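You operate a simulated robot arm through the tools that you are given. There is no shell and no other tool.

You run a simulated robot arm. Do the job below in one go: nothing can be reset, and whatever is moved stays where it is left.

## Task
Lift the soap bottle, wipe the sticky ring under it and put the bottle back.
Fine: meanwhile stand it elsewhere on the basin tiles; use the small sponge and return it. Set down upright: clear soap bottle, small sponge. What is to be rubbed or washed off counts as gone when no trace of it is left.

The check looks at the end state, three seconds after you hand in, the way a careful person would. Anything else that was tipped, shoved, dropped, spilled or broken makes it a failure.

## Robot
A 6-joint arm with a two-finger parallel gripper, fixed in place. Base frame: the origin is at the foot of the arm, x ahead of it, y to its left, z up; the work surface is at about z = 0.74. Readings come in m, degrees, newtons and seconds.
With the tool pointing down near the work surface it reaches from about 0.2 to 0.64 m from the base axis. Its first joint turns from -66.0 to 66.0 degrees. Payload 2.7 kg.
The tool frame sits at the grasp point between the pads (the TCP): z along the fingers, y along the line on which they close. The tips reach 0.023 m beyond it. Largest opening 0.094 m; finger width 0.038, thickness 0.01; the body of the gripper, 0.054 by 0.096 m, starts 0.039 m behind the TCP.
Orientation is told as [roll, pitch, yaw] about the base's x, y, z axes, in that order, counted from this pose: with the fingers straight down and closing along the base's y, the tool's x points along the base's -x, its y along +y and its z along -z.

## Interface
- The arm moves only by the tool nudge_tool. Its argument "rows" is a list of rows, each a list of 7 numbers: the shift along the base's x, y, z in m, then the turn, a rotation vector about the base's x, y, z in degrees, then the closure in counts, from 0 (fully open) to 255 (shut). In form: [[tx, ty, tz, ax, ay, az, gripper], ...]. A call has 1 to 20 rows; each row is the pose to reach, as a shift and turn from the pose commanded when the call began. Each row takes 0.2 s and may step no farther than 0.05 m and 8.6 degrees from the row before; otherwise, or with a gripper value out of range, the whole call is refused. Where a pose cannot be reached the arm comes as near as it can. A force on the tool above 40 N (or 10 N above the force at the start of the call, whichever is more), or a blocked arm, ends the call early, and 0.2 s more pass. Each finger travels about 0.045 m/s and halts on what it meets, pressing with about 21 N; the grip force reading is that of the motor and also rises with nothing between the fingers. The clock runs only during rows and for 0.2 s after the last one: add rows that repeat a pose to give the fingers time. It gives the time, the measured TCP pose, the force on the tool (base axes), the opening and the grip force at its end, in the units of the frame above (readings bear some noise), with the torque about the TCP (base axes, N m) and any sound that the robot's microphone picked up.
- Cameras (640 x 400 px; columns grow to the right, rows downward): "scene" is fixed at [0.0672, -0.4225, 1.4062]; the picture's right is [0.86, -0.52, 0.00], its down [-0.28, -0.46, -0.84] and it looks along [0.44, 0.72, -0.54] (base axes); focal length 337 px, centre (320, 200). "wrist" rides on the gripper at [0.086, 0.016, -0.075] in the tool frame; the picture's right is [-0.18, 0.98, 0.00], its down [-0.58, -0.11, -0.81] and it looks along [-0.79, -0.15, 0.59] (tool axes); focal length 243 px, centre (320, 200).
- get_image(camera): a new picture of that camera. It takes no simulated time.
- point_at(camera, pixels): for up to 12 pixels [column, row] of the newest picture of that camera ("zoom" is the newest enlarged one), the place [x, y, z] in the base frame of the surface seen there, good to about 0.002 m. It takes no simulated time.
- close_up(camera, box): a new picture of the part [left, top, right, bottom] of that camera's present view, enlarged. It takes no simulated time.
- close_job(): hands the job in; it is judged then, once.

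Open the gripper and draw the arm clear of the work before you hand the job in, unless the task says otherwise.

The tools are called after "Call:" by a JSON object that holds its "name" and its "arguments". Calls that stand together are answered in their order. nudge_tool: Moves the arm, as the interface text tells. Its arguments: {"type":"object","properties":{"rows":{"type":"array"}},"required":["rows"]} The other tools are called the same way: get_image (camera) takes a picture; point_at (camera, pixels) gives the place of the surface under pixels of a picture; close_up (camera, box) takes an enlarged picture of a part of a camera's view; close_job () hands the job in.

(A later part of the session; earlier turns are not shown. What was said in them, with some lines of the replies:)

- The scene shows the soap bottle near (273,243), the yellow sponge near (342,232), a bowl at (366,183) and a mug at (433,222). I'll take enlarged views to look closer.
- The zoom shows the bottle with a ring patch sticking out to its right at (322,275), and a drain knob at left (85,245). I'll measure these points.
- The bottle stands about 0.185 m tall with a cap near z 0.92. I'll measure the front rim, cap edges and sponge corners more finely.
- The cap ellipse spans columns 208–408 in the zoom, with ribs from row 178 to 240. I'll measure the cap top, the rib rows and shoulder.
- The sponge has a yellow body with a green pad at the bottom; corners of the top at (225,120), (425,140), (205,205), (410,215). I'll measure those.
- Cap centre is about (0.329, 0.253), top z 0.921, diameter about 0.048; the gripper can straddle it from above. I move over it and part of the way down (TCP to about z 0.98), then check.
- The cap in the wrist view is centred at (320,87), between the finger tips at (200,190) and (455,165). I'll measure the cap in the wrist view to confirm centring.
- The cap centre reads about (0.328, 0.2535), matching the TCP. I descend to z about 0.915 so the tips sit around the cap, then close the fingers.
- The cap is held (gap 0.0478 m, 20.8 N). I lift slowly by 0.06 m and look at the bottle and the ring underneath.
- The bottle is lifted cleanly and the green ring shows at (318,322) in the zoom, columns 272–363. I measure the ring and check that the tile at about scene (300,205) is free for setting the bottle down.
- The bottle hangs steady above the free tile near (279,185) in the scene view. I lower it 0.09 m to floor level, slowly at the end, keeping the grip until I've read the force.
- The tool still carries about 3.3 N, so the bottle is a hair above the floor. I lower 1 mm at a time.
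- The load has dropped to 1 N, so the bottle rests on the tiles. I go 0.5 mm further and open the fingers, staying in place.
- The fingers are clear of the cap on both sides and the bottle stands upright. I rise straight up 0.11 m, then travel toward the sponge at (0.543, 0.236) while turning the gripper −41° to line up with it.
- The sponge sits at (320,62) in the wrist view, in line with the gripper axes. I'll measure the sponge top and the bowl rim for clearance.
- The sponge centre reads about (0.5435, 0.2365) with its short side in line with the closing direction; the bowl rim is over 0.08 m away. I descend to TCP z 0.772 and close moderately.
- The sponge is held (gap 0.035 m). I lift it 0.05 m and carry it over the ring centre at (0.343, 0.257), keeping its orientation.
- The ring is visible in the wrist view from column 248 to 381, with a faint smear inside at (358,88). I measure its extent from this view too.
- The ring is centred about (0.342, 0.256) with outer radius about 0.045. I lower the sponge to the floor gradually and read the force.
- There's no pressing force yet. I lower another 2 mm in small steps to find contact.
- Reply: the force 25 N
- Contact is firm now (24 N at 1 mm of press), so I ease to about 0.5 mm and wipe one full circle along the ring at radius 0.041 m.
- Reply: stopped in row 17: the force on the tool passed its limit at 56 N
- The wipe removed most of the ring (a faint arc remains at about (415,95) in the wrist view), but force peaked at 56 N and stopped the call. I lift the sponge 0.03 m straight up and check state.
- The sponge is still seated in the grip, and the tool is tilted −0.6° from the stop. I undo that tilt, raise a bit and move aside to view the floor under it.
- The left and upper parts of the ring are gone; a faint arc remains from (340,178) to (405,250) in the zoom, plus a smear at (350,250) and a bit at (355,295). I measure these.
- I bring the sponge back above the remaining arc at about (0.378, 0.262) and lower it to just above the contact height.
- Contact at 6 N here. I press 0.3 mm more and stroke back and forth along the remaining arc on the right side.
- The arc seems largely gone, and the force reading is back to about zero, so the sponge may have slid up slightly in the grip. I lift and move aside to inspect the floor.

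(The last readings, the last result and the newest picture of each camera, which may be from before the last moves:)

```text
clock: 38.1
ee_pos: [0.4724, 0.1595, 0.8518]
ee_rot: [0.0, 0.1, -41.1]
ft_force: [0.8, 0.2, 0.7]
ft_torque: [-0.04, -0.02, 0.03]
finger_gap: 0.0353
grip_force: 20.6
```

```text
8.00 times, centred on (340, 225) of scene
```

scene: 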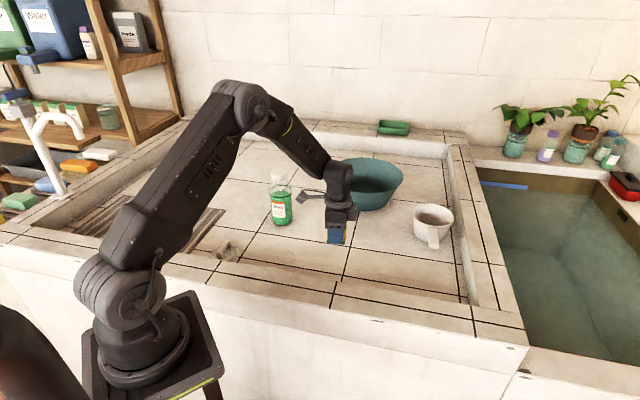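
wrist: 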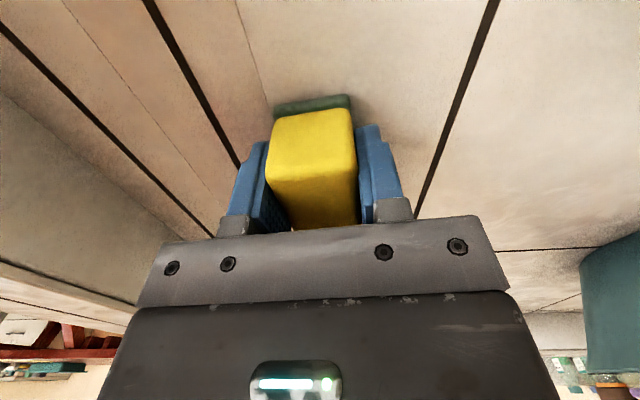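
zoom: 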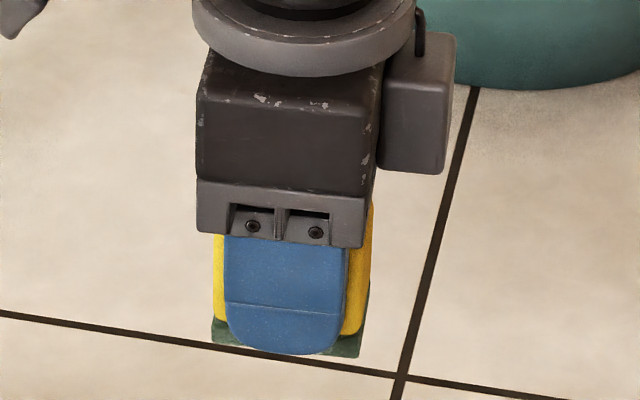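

In the scene close-up the ring looks completely gone. I confirm with the wrist camera from above the spot, moving to about (0.33, 0.273, 0.92).

Call:
{"name": "nudge_tool", "arguments": {"rows": [[0, 0, 0.03, 0, 0, 0, 200], [-0.03, 0.024, 0.05, 0, 0, 0, 200], [-0.06, 0.048, 0.069, 0, 0, 0, 200], [-0.09, 0.072, 0.069, 0, 0, 0, 200], [-0.12, 0.096, 0.069, 0, 0, 0, 200], [-0.142, 0.113, 0.069, 0, 0, 0, 200], [-0.142, 0.113, 0.069, 0, 0, 0, 200]]}}

Call:
{"name": "get_image", "arguments": {"camera": "wrist"}}

Call:
{"name": "close_up", "arguments": {"camera": "wrist", "box": [200, 0, 440, 130]}}

```text
clock: 39.7
ee_pos: [0.3308, 0.2719, 0.9192]
ee_rot: [-0.1, 0.2, -41.1]
ft_force: [-0.2, -0.6, -0.6]
ft_torque: [-0.02, -0.01, -0.04]
finger_gap: 0.0354
grip_force: 20.9
```

```text
taken
```

wrist: 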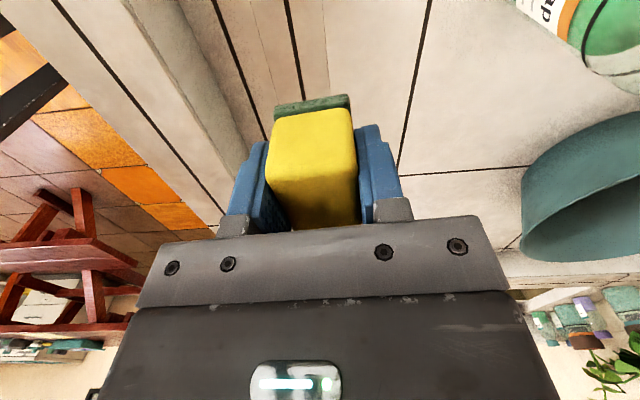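

```text
2.67 times, centred on (320, 65) of wrist
```

zoom: 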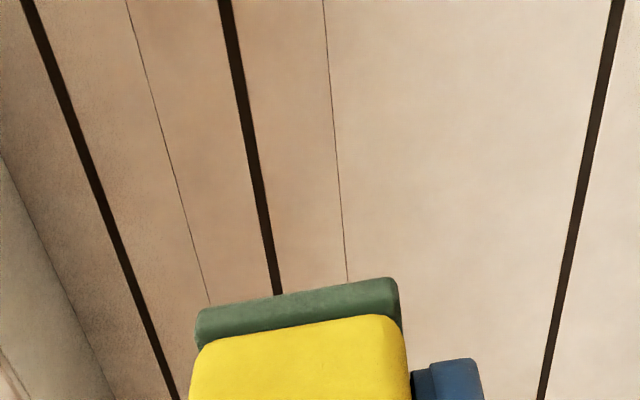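

No green trace is visible in this view either, but the sponge hides part of it. For safety I'll do one more light pass; I descend to just above contact at the ring centre first.

Call:
{"name": "nudge_tool", "arguments": {"rows": [[0.012, -0.0168, -0.02, 0, 0, 0, 200], [0.012, -0.0168, -0.06, 0, 0, 0, 200], [0.012, -0.0168, -0.1, 0, 0, 0, 200], [0.012, -0.0168, -0.13, 0, 0, 0, 200], [0.012, -0.0168, -0.145, 0, 0, 0, 200], [0.012, -0.0168, -0.148, 0, 0, 0, 200], [0.012, -0.0168, -0.1485, 0, 0, 0, 200], [0.012, -0.0168, -0.149, 0, 0, 0, 200], [0.012, -0.0168, -0.149, 0, 0, 0, 200]]}}

```text
clock: 41.7
ee_pos: [0.3421, 0.2562, 0.7713]
ee_rot: [-0.1, 0.1, -41.1]
ft_force: [0.9, -0.5, -0.3]
ft_torque: [0.01, 0.01, 0.0]
finger_gap: 0.0354
grip_force: 21.2
```

The force is still about zero at z about 0.771. I step down 0.5 mm at a time to find the contact.

Call:
{"name": "nudge_tool", "arguments": {"rows": [[0, 0, -0.0005, 0, 0, 0, 200], [0, 0, -0.0005, 0, 0, 0, 200]]}}

Call:
{"name": "nudge_tool", "arguments": {"rows": [[0, 0, -0.0005, 0, 0, 0, 200], [0, 0, -0.0005, 0, 0, 0, 200]]}}

```text
clock: 42.3
ee_pos: [0.3419, 0.2568, 0.771]
ee_rot: [0.0, 0.2, -41.0]
ft_force: [0.0, -0.1, 0.9]
ft_torque: [-0.03, -0.02, 0.01]
finger_gap: 0.0357
grip_force: 20.8
```

```text
clock: 42.9
ee_pos: [0.3419, 0.2561, 0.77]
ee_rot: [0.0, 0.1, -41.0]
ft_force: [-4.2, 0.6, 9.6]
ft_torque: [0.06, 0.19, 0.04]
finger_gap: 0.0354
grip_force: 21.2
```

Contact is 9.6 N. I wipe the upper half circle (from right over far side to left) at this height and check the force.

Call:
{"name": "nudge_tool", "arguments": {"rows": [[0.014, 0, 0, 0, 0, 0, 200], [0.027, 0, 0, 0, 0, 0, 200], [0.04, 0, 0, 0, 0, 0, 200], [0.037, 0.0153, 0, 0, 0, 0, 200], [0.0283, 0.0283, 0, 0, 0, 0, 200], [0.0153, 0.037, 0, 0, 0, 0, 200], [0, 0.04, 0, 0, 0, 0, 200], [-0.0153, 0.037, 0, 0, 0, 0, 200], [-0.0283, 0.0283, 0, 0, 0, 0, 200], [-0.037, 0.0153, 0, 0, 0, 0, 200], [-0.04, 0, 0, 0, 0, 0, 200]]}}

```text
clock: 45.3
ee_pos: [0.3011, 0.2549, 0.7709]
ee_rot: [-0.1, 0.2, -41.0]
ft_force: [-1.0, 1.9, 2.1]
ft_torque: [0.03, 0.01, -0.02]
finger_gap: 0.0354
grip_force: 20.9
```

Contact is lighter now (2 N) and stable. I continue around the near half with 0.3 mm more press and then cover the inside of the ring.

Call:
{"name": "nudge_tool", "arguments": {"rows": [[0, 0, -0.0003, 0, 0, 0, 200], [0.003, -0.0153, -0.0003, 0, 0, 0, 200], [0.0117, -0.0283, -0.0003, 0, 0, 0, 200], [0.0247, -0.037, -0.0003, 0, 0, 0, 200], [0.04, -0.04, -0.0003, 0, 0, 0, 200], [0.0553, -0.037, -0.0003, 0, 0, 0, 200], [0.0683, -0.0283, -0.0003, 0, 0, 0, 200], [0.077, -0.0153, -0.0003, 0, 0, 0, 200], [0.08, 0, -0.0003, 0, 0, 0, 200], [0.074, 0.018, -0.0003, 0, 0, 0, 200], [0.08, 0, -0.0003, 0, 0, 0, 200], [0.074, -0.018, -0.0003, 0, 0, 0, 200], [0.064, -0.01, -0.0003, 0, 0, 0, 200], [0.062, 0.008, -0.0003, 0, 0, 0, 200], [0.05, 0.018, -0.0003, 0, 0, 0, 200], [0.04, 0.005, -0.0003, 0, 0, 0, 200], [0.045, -0.012, -0.0003, 0, 0, 0, 200], [0.03, -0.015, -0.0003, 0, 0, 0, 200], [0.02, 0.0, -0.0003, 0, 0, 0, 200], [0.04, 0.0, -0.0003, 0, 0, 0, 200]]}}

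```text
clock: 49.5
ee_pos: [0.3403, 0.2557, 0.7697]
ee_rot: [0.0, 0.0, -41.2]
ft_force: [0.2, 0.8, 0.7]
ft_torque: [-0.03, -0.01, -0.02]
finger_gap: 0.0354
grip_force: 21.1
```

The pass finished without trouble. I lift 0.05 m and carry the sponge back toward its original place at (0.5435, 0.2365), stopping above it to check the wiped floor.

Call:
{"name": "nudge_tool", "arguments": {"rows": [[0, 0, 0.01, 0, 0, 0, 200], [0, 0, 0.03, 0, 0, 0, 200], [0, 0, 0.05, 0, 0, 0, 200], [0.02, -0.002, 0.05, 0, 0, 0, 200], [0.05, -0.005, 0.05, 0, 0, 0, 200], [0.08, -0.008, 0.05, 0, 0, 0, 200], [0.11, -0.011, 0.05, 0, 0, 0, 200], [0.14, -0.014, 0.05, 0, 0, 0, 200], [0.17, -0.017, 0.05, 0, 0, 0, 200], [0.19, -0.0185, 0.05, 0, 0, 0, 200], [0.2015, -0.0195, 0.05, 0, 0, 0, 200], [0.2015, -0.0195, 0.05, 0, 0, 0, 200], [0.2015, -0.0195, 0.05, 0, 0, 0, 200]]}}

Call:
{"name": "close_up", "arguments": {"camera": "scene", "box": [240, 230, 320, 282]}}

Call:
{"name": "close_up", "arguments": {"camera": "scene", "box": [310, 195, 374, 245]}}

Call:
{"name": "get_image", "arguments": {"camera": "wrist"}}

```text
clock: 52.3
ee_pos: [0.5442, 0.2371, 0.819]
ee_rot: [0.0, 0.2, -41.1]
ft_force: [0.7, -0.3, 0.8]
ft_torque: [-0.03, -0.02, 0.01]
finger_gap: 0.0356
grip_force: 20.8
```

```text
7.69 times, centred on (280, 256) of scene
```

zoom: 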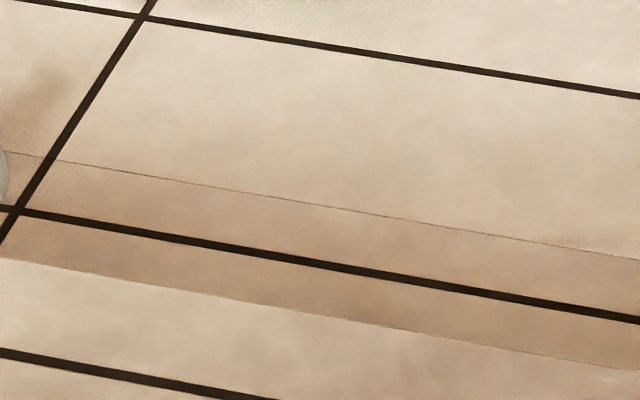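

```text
8.00 times, centred on (342, 220) of scene
```

zoom: 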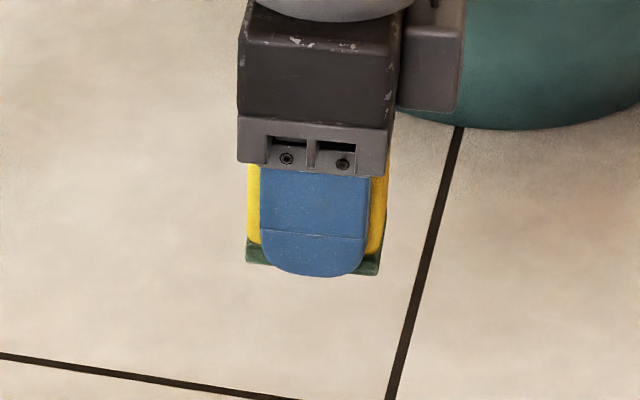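

```text
taken
```

wrist: 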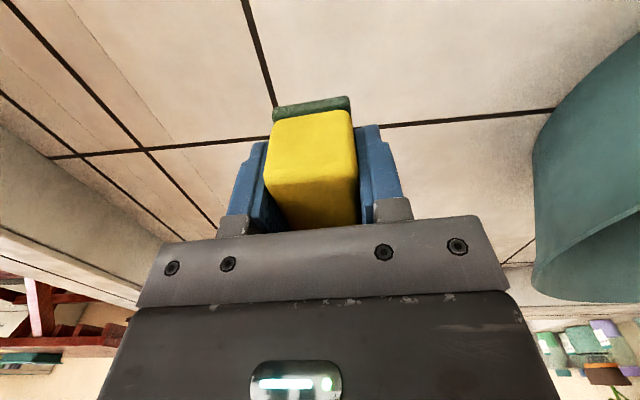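

The ring area is clean and the sponge hangs level over its spot. I lower it 0.0485 m, then fine steps to contact.

Call:
{"name": "nudge_tool", "arguments": {"rows": [[0, 0, -0.02, 0, 0, 0, 200], [0, 0, -0.04, 0, 0, 0, 200], [0, 0, -0.046, 0, 0, 0, 200], [0, 0, -0.048, 0, 0, 0, 200], [0, 0, -0.0485, 0, 0, 0, 200], [0, 0, -0.0485, 0, 0, 0, 200]]}}

Call:
{"name": "nudge_tool", "arguments": {"rows": [[0, 0, -0.0005, 0, 0, 0, 200], [0, 0, -0.0005, 0, 0, 0, 200]]}}

```text
clock: 53.7
ee_pos: [0.544, 0.2372, 0.7704]
ee_rot: [-0.1, 0.1, -41.1]
ft_force: [-0.1, 0.3, -1.0]
ft_torque: [-0.01, 0.05, 0.02]
finger_gap: 0.0355
grip_force: 20.7
```

```text
clock: 54.3
ee_pos: [0.5438, 0.2367, 0.7705]
ee_rot: [0.0, 0.1, -41.1]
ft_force: [0.4, 0.2, -0.6]
ft_torque: [-0.01, 0.02, 0.01]
finger_gap: 0.0354
grip_force: 20.9
```

There's no contact force yet; I continue down in 0.5 mm steps.

Call:
{"name": "nudge_tool", "arguments": {"rows": [[0, 0, -0.0005, 0, 0, 0, 200], [0, 0, -0.001, 0, 0, 0, 200], [0, 0, -0.001, 0, 0, 0, 200]]}}

```text
clock: 55.1
ee_pos: [0.5447, 0.2368, 0.769]
ee_rot: [0.0, 0.2, -41.1]
ft_force: [0.4, 0.2, -0.6]
ft_torque: [0.01, 0.01, 0.0]
finger_gap: 0.0352
grip_force: 21.2
```

Still no contact, so I lower two more half-millimetre steps.

Call:
{"name": "nudge_tool", "arguments": {"rows": [[0, 0, -0.0005, 0, 0, 0, 200], [0, 0, -0.0005, 0, 0, 0, 200]]}}

Call:
{"name": "nudge_tool", "arguments": {"rows": [[0, 0, -0.0005, 0, 0, 0, 200], [0, 0, -0.0005, 0, 0, 0, 200]]}}

Call:
{"name": "close_up", "arguments": {"camera": "scene", "box": [318, 205, 366, 245]}}

```text
clock: 55.7
ee_pos: [0.5433, 0.2363, 0.7692]
ee_rot: [0.1, 0.1, -41.2]
ft_force: [0.6, 0.5, 0.0]
ft_torque: [-0.02, -0.02, 0.03]
finger_gap: 0.0351
grip_force: 20.6
```

```text
clock: 56.3
ee_pos: [0.5443, 0.2366, 0.7685]
ee_rot: [0.0, 0.1, -41.2]
ft_force: [-0.6, 0.8, 0.7]
ft_torque: [-0.01, 0.01, -0.01]
finger_gap: 0.0355
grip_force: 20.7
```

```text
10.00 times, centred on (342, 225) of scene
```

zoom: 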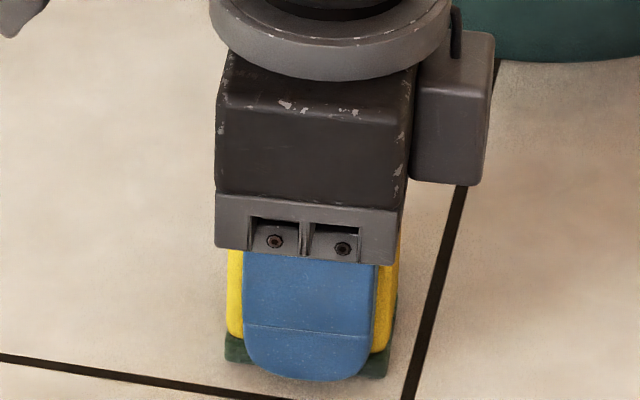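

The force is just starting to turn positive (0.7 N). I take one more half-millimetre step.

Call:
{"name": "nudge_tool", "arguments": {"rows": [[0, 0, -0.0005, 0, 0, 0, 200], [0, 0, -0.0005, 0, 0, 0, 200]]}}

```text
clock: 56.9
ee_pos: [0.544, 0.2356, 0.7687]
ee_rot: [0.0, 0.0, -41.1]
ft_force: [-0.4, 0.3, 0.2]
ft_torque: [-0.02, 0.0, -0.01]
finger_gap: 0.0352
grip_force: 21.5
```

Still no clear contact; I step another 1 mm in two half steps.

Call:
{"name": "nudge_tool", "arguments": {"rows": [[0, 0, -0.0005, 0, 0, 0, 200], [0, 0, -0.0005, 0, 0, 0, 200]]}}

Call:
{"name": "nudge_tool", "arguments": {"rows": [[0, 0, -0.0005, 0, 0, 0, 200], [0, 0, -0.0005, 0, 0, 0, 200]]}}

```text
clock: 57.5
ee_pos: [0.5446, 0.2365, 0.7684]
ee_rot: [0.0, 0.0, -41.1]
ft_force: [0.0, -1.0, 2.8]
ft_torque: [-0.03, 0.06, 0.04]
finger_gap: 0.0356
grip_force: 20.9
```

```text
clock: 58.1
ee_pos: [0.5451, 0.2367, 0.7679]
ee_rot: [0.1, -0.1, -41.0]
ft_force: [-1.9, -0.5, 9.1]
ft_torque: [0.0, 0.11, 0.0]
finger_gap: 0.0355
grip_force: 21.1
```

Contact is clear now (9 N). I relieve half a millimetre and open the fingers, then rise.

Call:
{"name": "nudge_tool", "arguments": {"rows": [[0, 0, 0.0004, 0, 0, 0, 200], [0, 0, 0.0004, 0, 0, 0, 140], [0, 0, 0.0004, 0, 0, 0, 100], [0, 0, 0.0004, 0, 0, 0, 50], [0, 0, 0.0004, 0, 0, 0, 0], [0, 0, 0.0004, 0, 0, 0, 0], [0, 0, 0.0004, 0, 0, 0, 0]]}}

Call:
{"name": "get_image", "arguments": {"camera": "wrist"}}

```text
clock: 59.7
ee_pos: [0.5446, 0.237, 0.7668]
ee_rot: [0.0, 0.1, -41.1]
ft_force: [1.0, 0.5, 0.1]
ft_torque: [0.03, -0.02, 0.03]
finger_gap: 0.0941
grip_force: 0.1
```

```text
taken
```

wrist: 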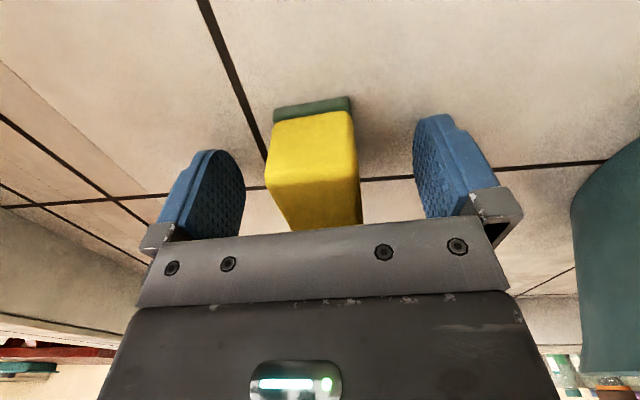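

The fingers have fully released the sponge, which stands on its green pad. I rise straight up 0.12 m and check the sponge.

Call:
{"name": "nudge_tool", "arguments": {"rows": [[0, 0, 0.02, 0, 0, 0, 0], [0, 0, 0.05, 0, 0, 0, 0], [0, 0, 0.085, 0, 0, 0, 0], [0, 0, 0.12, 0, 0, 0, 0], [0, 0, 0.12, 0, 0, 0, 0]]}}

Call:
{"name": "close_up", "arguments": {"camera": "scene", "box": [318, 215, 366, 245]}}

Call:
{"name": "get_image", "arguments": {"camera": "wrist"}}

```text
clock: 60.9
ee_pos: [0.5463, 0.234, 0.8885]
ee_rot: [0.0, 0.1, -41.2]
ft_force: [-0.3, 0.0, 0.8]
ft_torque: [0.02, 0.04, -0.02]
finger_gap: 0.094
grip_force: 0.0
```

```text
13.33 times, centred on (342, 230) of scene
```

zoom: 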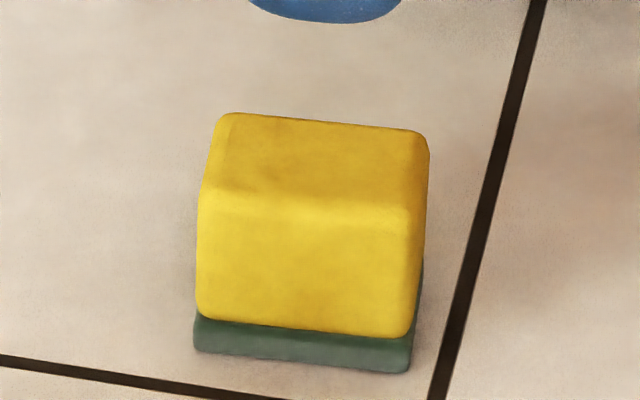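

```text
taken
```

wrist: 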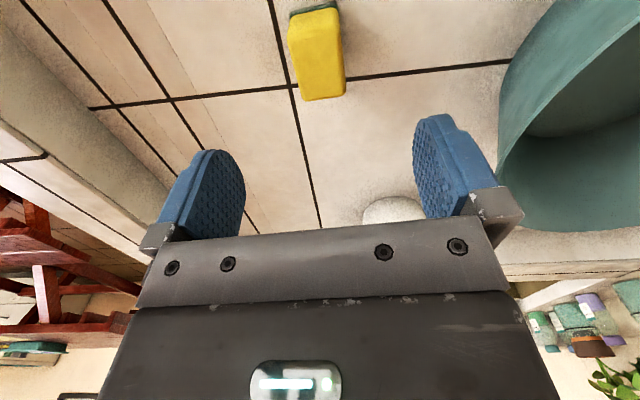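

The sponge is back within a millimetre of its original place, upright. I now rise to z about 1.02, travel to the bottle and turn back +41°.

Call:
{"name": "nudge_tool", "arguments": {"rows": [[0, 0, 0.045, 0, 0, 0, 0], [0, 0, 0.09, 0, 0, 0, 0], [0, 0, 0.135, 0, 0, 0, 0], [-0.018, 0.03, 0.135, 0, 0, 8, 0], [-0.038, 0.062, 0.135, 0, 0, 16, 0], [-0.058, 0.094, 0.135, 0, 0, 24, 0], [-0.078, 0.126, 0.135, 0, 0, 32, 0], [-0.098, 0.158, 0.135, 0, 0, 40, 0], [-0.1137, 0.1834, 0.135, 0, 0, 41.1, 0], [-0.1137, 0.1834, 0.1, 0, 0, 41.1, 0], [-0.1137, 0.1834, 0.1, 0, 0, 41.1, 0]]}}

Call:
{"name": "get_image", "arguments": {"camera": "wrist"}}

Call:
{"name": "close_up", "arguments": {"camera": "scene", "box": [220, 110, 360, 230]}}

```text
clock: 63.3
ee_pos: [0.4315, 0.4189, 0.9885]
ee_rot: [-0.1, -0.1, 0.0]
ft_force: [-1.3, -0.6, 0.8]
ft_torque: [0.0, -0.02, -0.01]
finger_gap: 0.0943
grip_force: 0.2
```

```text
taken
```

wrist: 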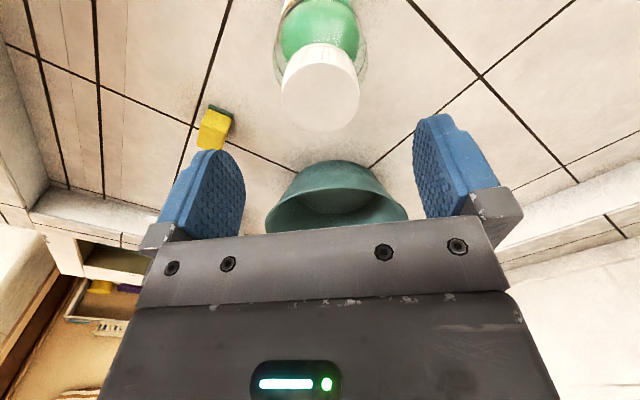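

```text
3.33 times, centred on (290, 170) of scene
```

zoom: 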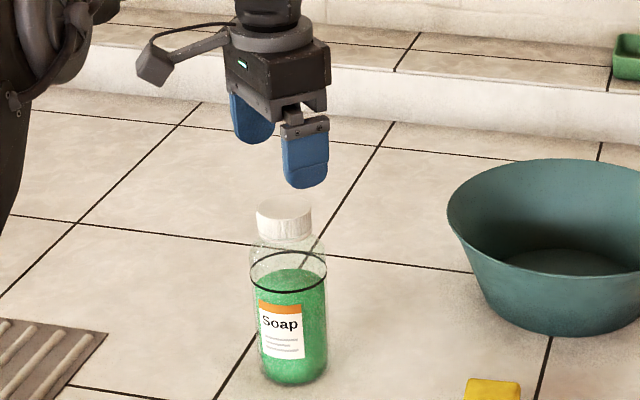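

The cap is centred at (320,87) in the wrist view, the same as in the first approach. I descend 0.0735 m around the cap and close.

Call:
{"name": "nudge_tool", "arguments": {"rows": [[0, 0, -0.02, 0, 0, 0, 0], [0, 0, -0.04, 0, 0, 0, 0], [0, 0, -0.06, 0, 0, 0, 0], [0, 0, -0.0735, 0, 0, 0, 0], [0, 0, -0.0735, 0, 0, 0, 0], [0, 0, -0.0735, 0, 0, 0, 80], [0, 0, -0.0735, 0, 0, 0, 110], [0, 0, -0.0735, 0, 0, 0, 140], [0, 0, -0.0735, 0, 0, 0, 255], [0, 0, -0.0735, 0, 0, 0, 255], [0, 0, -0.0735, 0, 0, 0, 255]]}}

Call:
{"name": "get_image", "arguments": {"camera": "wrist"}}

```text
clock: 65.7
ee_pos: [0.4302, 0.4199, 0.9123]
ee_rot: [0.1, 0.1, 0.0]
ft_force: [0.5, -1.1, -0.7]
ft_torque: [-0.08, 0.01, -0.01]
finger_gap: 0.0483
grip_force: 21.0
```

```text
taken
```

wrist: 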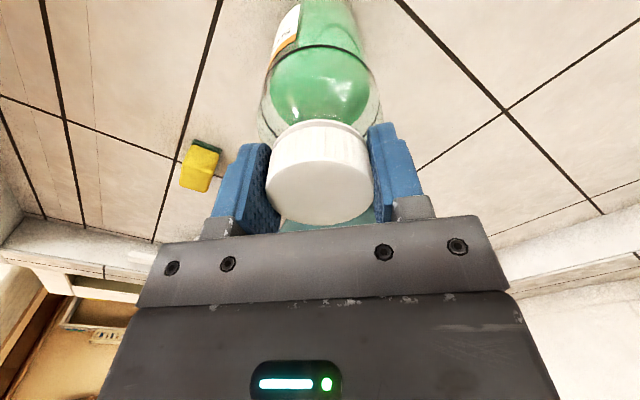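

The cap is held (gap 0.0483 m, 21 N). I lift 0.09 m slowly.

Call:
{"name": "nudge_tool", "arguments": {"rows": [[0, 0, 0.004, 0, 0, 0, 255], [0, 0, 0.01, 0, 0, 0, 255], [0, 0, 0.025, 0, 0, 0, 255], [0, 0, 0.045, 0, 0, 0, 255], [0, 0, 0.065, 0, 0, 0, 255], [0, 0, 0.08, 0, 0, 0, 255], [0, 0, 0.09, 0, 0, 0, 255], [0, 0, 0.09, 0, 0, 0, 255]]}}

Call:
{"name": "close_up", "arguments": {"camera": "scene", "box": [220, 110, 360, 280]}}

```text
clock: 67.5
ee_pos: [0.4311, 0.4191, 1.0044]
ee_rot: [0.1, 0.1, 0.0]
ft_force: [-0.1, 0.8, -4.3]
ft_torque: [0.0, 0.01, 0.01]
finger_gap: 0.048
grip_force: 20.8
```

```text
2.35 times, centred on (290, 195) of scene
```

zoom: 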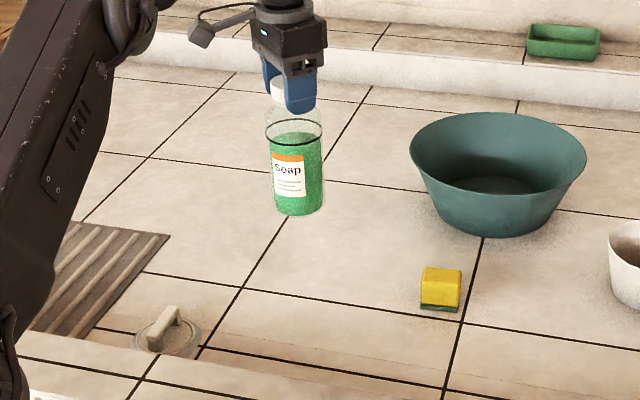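

The bottle hangs level and the wiped area is unobstructed at about scene (278,256). I take one last close look at it before placing the bottle.

Call:
{"name": "close_up", "arguments": {"camera": "scene", "box": [250, 235, 310, 275]}}

```text
10.00 times, centred on (280, 255) of scene
```

zoom: 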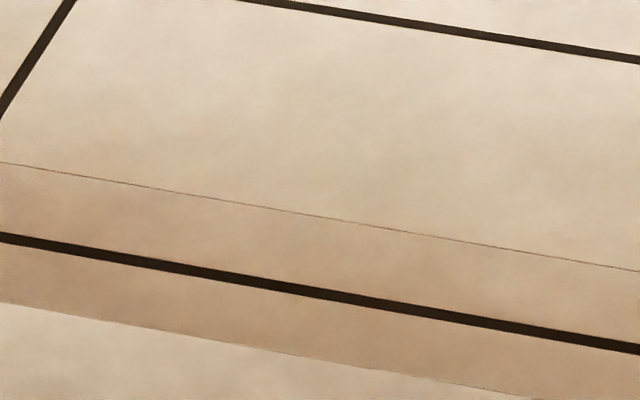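

The spot is clean with no green trace. I carry the bottle back to its original position, shift (−0.1025, −0.166).

Call:
{"name": "nudge_tool", "arguments": {"rows": [[-0.006, -0.01, 0, 0, 0, 0, 255], [-0.016, -0.026, 0, 0, 0, 0, 255], [-0.027, -0.043, 0, 0, 0, 0, 255], [-0.038, -0.061, 0, 0, 0, 0, 255], [-0.049, -0.079, 0, 0, 0, 0, 255], [-0.06, -0.097, 0, 0, 0, 0, 255], [-0.071, -0.115, 0, 0, 0, 0, 255], [-0.082, -0.133, 0, 0, 0, 0, 255], [-0.092, -0.149, 0, 0, 0, 0, 255], [-0.099, -0.16, 0, 0, 0, 0, 255], [-0.1025, -0.166, 0, 0, 0, 0, 255], [-0.1025, -0.166, 0, 0, 0, 0, 255], [-0.1025, -0.166, 0, 0, 0, 0, 255]]}}

Call:
{"name": "nudge_tool", "arguments": {"rows": [[0, 0, -0.02, 0, 0, 0, 255], [0, 0, -0.04, 0, 0, 0, 255], [0, 0, -0.06, 0, 0, 0, 255], [0, 0, -0.075, 0, 0, 0, 255], [0, 0, -0.082, 0, 0, 0, 255], [0, 0, -0.086, 0, 0, 0, 255], [0, 0, -0.088, 0, 0, 0, 255], [0, 0, -0.089, 0, 0, 0, 255], [0, 0, -0.089, 0, 0, 0, 255]]}}

Call:
{"name": "close_up", "arguments": {"camera": "scene", "box": [200, 150, 360, 285]}}

```text
clock: 70.3
ee_pos: [0.3284, 0.254, 1.0046]
ee_rot: [0.0, 0.0, -0.1]
ft_force: [0.3, 0.1, -3.3]
ft_torque: [0.01, 0.01, -0.02]
finger_gap: 0.0482
grip_force: 21.0
```

```text
clock: 72.3
ee_pos: [0.3277, 0.2532, 0.9148]
ee_rot: [0.0, 0.0, 0.0]
ft_force: [-0.3, -0.2, -4.2]
ft_torque: [-0.03, 0.03, -0.01]
finger_gap: 0.0481
grip_force: 21.4
```

```text
2.96 times, centred on (280, 218) of scene
```

zoom: 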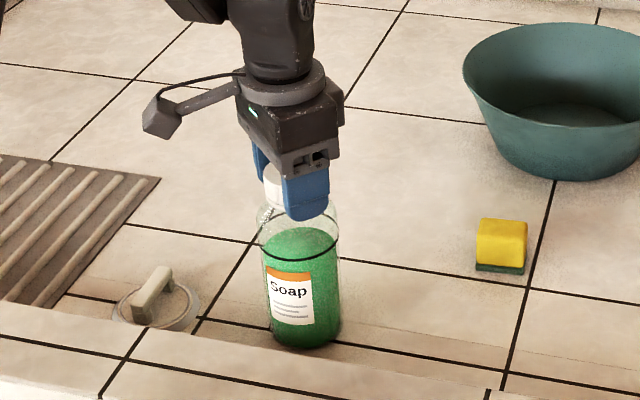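

The bottle is over its original spot, still carried by the tool (−4.2 N). I step down in half millimetres until it takes its weight.

Call:
{"name": "nudge_tool", "arguments": {"rows": [[0, 0, -0.0005, 0, 0, 0, 255], [0, 0, -0.0005, 0, 0, 0, 255]]}}

Call:
{"name": "nudge_tool", "arguments": {"rows": [[0, 0, -0.0005, 0, 0, 0, 255], [0, 0, -0.0005, 0, 0, 0, 255]]}}

```text
clock: 72.9
ee_pos: [0.3272, 0.2533, 0.9149]
ee_rot: [0.0, 0.1, 0.0]
ft_force: [0.1, -0.6, -4.2]
ft_torque: [0.02, -0.02, 0.01]
finger_gap: 0.0479
grip_force: 21.3
```

```text
clock: 73.5
ee_pos: [0.327, 0.2533, 0.9141]
ee_rot: [0.1, 0.1, 0.1]
ft_force: [0.7, -0.2, -3.6]
ft_torque: [0.0, 0.02, 0.05]
finger_gap: 0.0478
grip_force: 21.1
```

It still hangs (−3.6 N); I continue two more half-millimetre steps.

Call:
{"name": "nudge_tool", "arguments": {"rows": [[0, 0, -0.0005, 0, 0, 0, 255], [0, 0, -0.0005, 0, 0, 0, 255]]}}

Call:
{"name": "nudge_tool", "arguments": {"rows": [[0, 0, -0.0005, 0, 0, 0, 255], [0, 0, -0.0005, 0, 0, 0, 255]]}}

```text
clock: 74.1
ee_pos: [0.328, 0.2535, 0.9141]
ee_rot: [0.0, 0.1, 0.1]
ft_force: [-0.6, -2.0, -0.5]
ft_torque: [-0.13, 0.07, -0.02]
finger_gap: 0.0481
grip_force: 20.7
```

```text
clock: 74.7
ee_pos: [0.3285, 0.2558, 0.9134]
ee_rot: [0.0, 0.0, 0.0]
ft_force: [-1.7, -0.9, 2.0]
ft_torque: [-0.16, 0.08, 0.0]
finger_gap: 0.048
grip_force: 20.7
```

The bottle is resting on the tiles now (force turned to +2 N). I open the fingers in place and check before rising.

Call:
{"name": "nudge_tool", "arguments": {"rows": [[0, 0, 0.0003, 0, 0, 0, 255], [0, 0, 0.0003, 0, 0, 0, 150], [0, 0, 0.0003, 0, 0, 0, 100], [0, 0, 0.0003, 0, 0, 0, 50], [0, 0, 0.0003, 0, 0, 0, 0], [0, 0, 0.0003, 0, 0, 0, 0], [0, 0, 0.0003, 0, 0, 0, 0]]}}

Call:
{"name": "get_image", "arguments": {"camera": "wrist"}}

```text
clock: 76.3
ee_pos: [0.3277, 0.2537, 0.9137]
ee_rot: [0.1, 0.1, 0.0]
ft_force: [-1.0, 0.6, -0.6]
ft_torque: [-0.03, -0.01, -0.02]
finger_gap: 0.0939
grip_force: 0.0
```

```text
taken
```

wrist: 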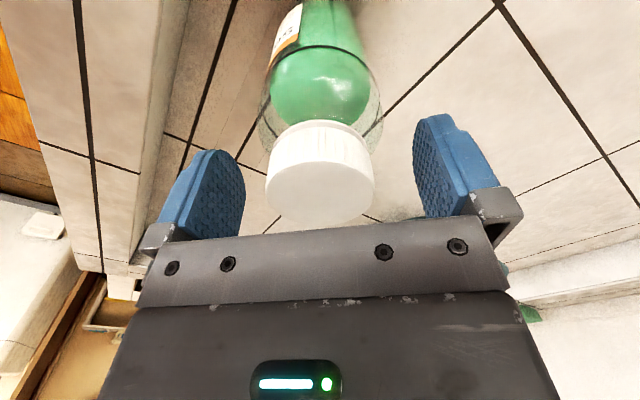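

The fingers are open and clear of the cap on both sides. I rise straight up to z about 1.07 and move to the start pose, away from the bottle.

Call:
{"name": "nudge_tool", "arguments": {"rows": [[0, 0, 0.02, 0, 0, 0, 0], [0, 0, 0.05, 0, 0, 0, 0], [0, 0, 0.09, 0, 0, 0, 0], [0, 0, 0.13, 0, 0, 0, 0], [0, 0, 0.16, 0, 0, 0, 0], [0.033, -0.02, 0.18, 0, 0, 0, 0], [0.06, 0.02, 0.2, 0, 0, 0, 0], [0.09, 0.055, 0.2, 0, 0, 0, 0], [0.09, 0.055, 0.2, 0, 0, 0, 0]]}}

Call:
{"name": "get_image", "arguments": {"camera": "scene"}}

Call:
{"name": "close_up", "arguments": {"camera": "scene", "box": [200, 180, 380, 292]}}

```text
refused: row 7 steps farther than a row can; nothing moved
```

```text
taken
```

scene: 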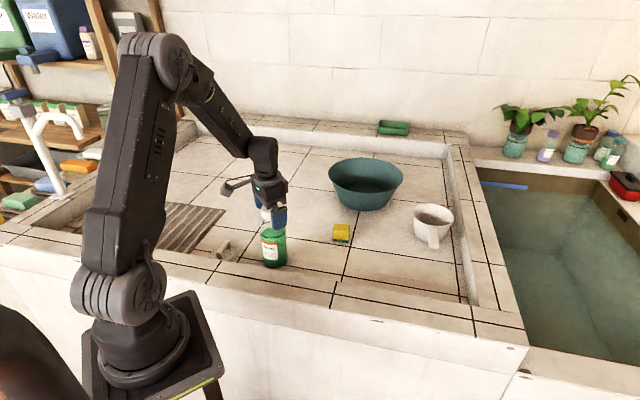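

```text
3.56 times, centred on (290, 236) of scene
```

zoom: 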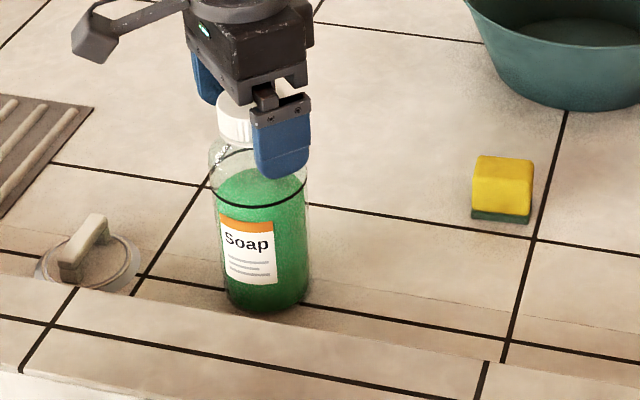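

That call was refused for one step being too long, so nothing moved. I repeat it with smaller steps: straight up 0.16 m first, then away.

Call:
{"name": "nudge_tool", "arguments": {"rows": [[0, 0, 0.02, 0, 0, 0, 0], [0, 0, 0.05, 0, 0, 0, 0], [0, 0, 0.09, 0, 0, 0, 0], [0, 0, 0.13, 0, 0, 0, 0], [0, 0, 0.16, 0, 0, 0, 0], [0.025, 0.02, 0.17, 0, 0, 0, 0], [0.05, 0.045, 0.18, 0, 0, 0, 0], [0.075, 0.07, 0.18, 0, 0, 0, 0], [0.075, 0.07, 0.18, 0, 0, 0, 0]]}}

Call:
{"name": "get_image", "arguments": {"camera": "scene"}}

Call:
{"name": "close_up", "arguments": {"camera": "scene", "box": [200, 180, 380, 292]}}

Call:
{"name": "get_image", "arguments": {"camera": "wrist"}}

```text
clock: 78.3
ee_pos: [0.4033, 0.3248, 1.0911]
ee_rot: [0.0, 0.2, -0.2]
ft_force: [0.5, -1.1, -0.4]
ft_torque: [0.01, -0.01, 0.01]
finger_gap: 0.094
grip_force: 0.0
```

```text
taken
```

scene: 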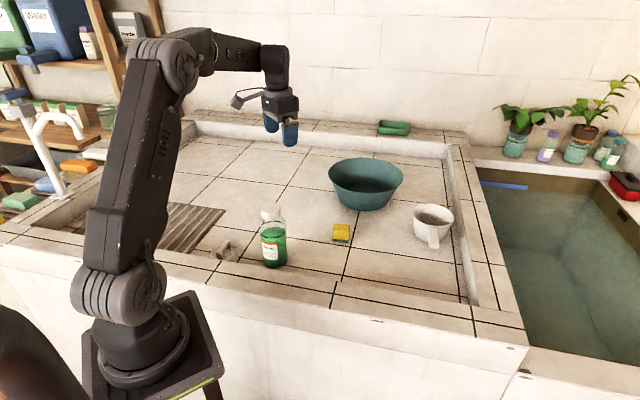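

```text
3.56 times, centred on (290, 236) of scene
```

zoom: 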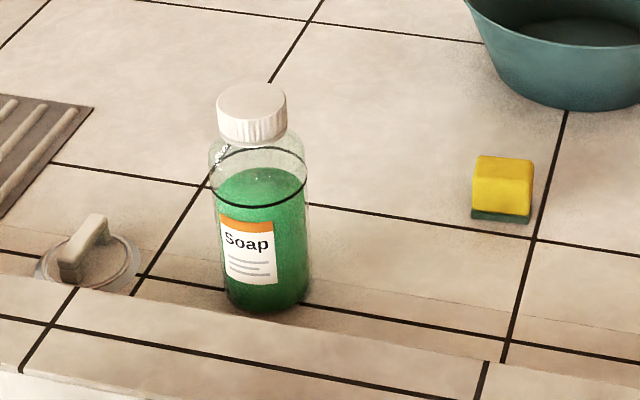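

```text
taken
```

wrist: 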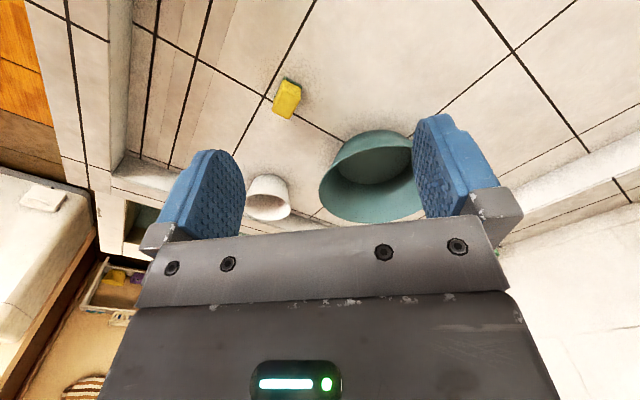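

The bottle is upright at its original pixels (cap at (252,112) in the zoom), the sponge is back at (502,187), no ring shows, and the gripper is open and clear. I hand the job in.

Call:
{"name": "close_job", "arguments": {}}

```text
The job is handed in.
```

I wiped the sticky ring away and put the soap bottle back, upright, where it stood before. The job is handed in, but I haven't seen the result of the check.

- **Ring:** the close-ups from both cameras showed no trace of green after two rounds of wiping.
- **Bottle:** while I wiped, it stood on a free basin tile. It is now within about a millimetre or two of its original spot, facing the same way.
- **Sponge:** it is back in its original place, upright on its green pad.
- **Force stop:** during the first wipe the force peaked at 56 N and stopped the arm. I lifted the sponge, levelled the tool and finished with lighter strokes. Nothing else in the pictures had shifted.

The gripper is open and clear of the work.
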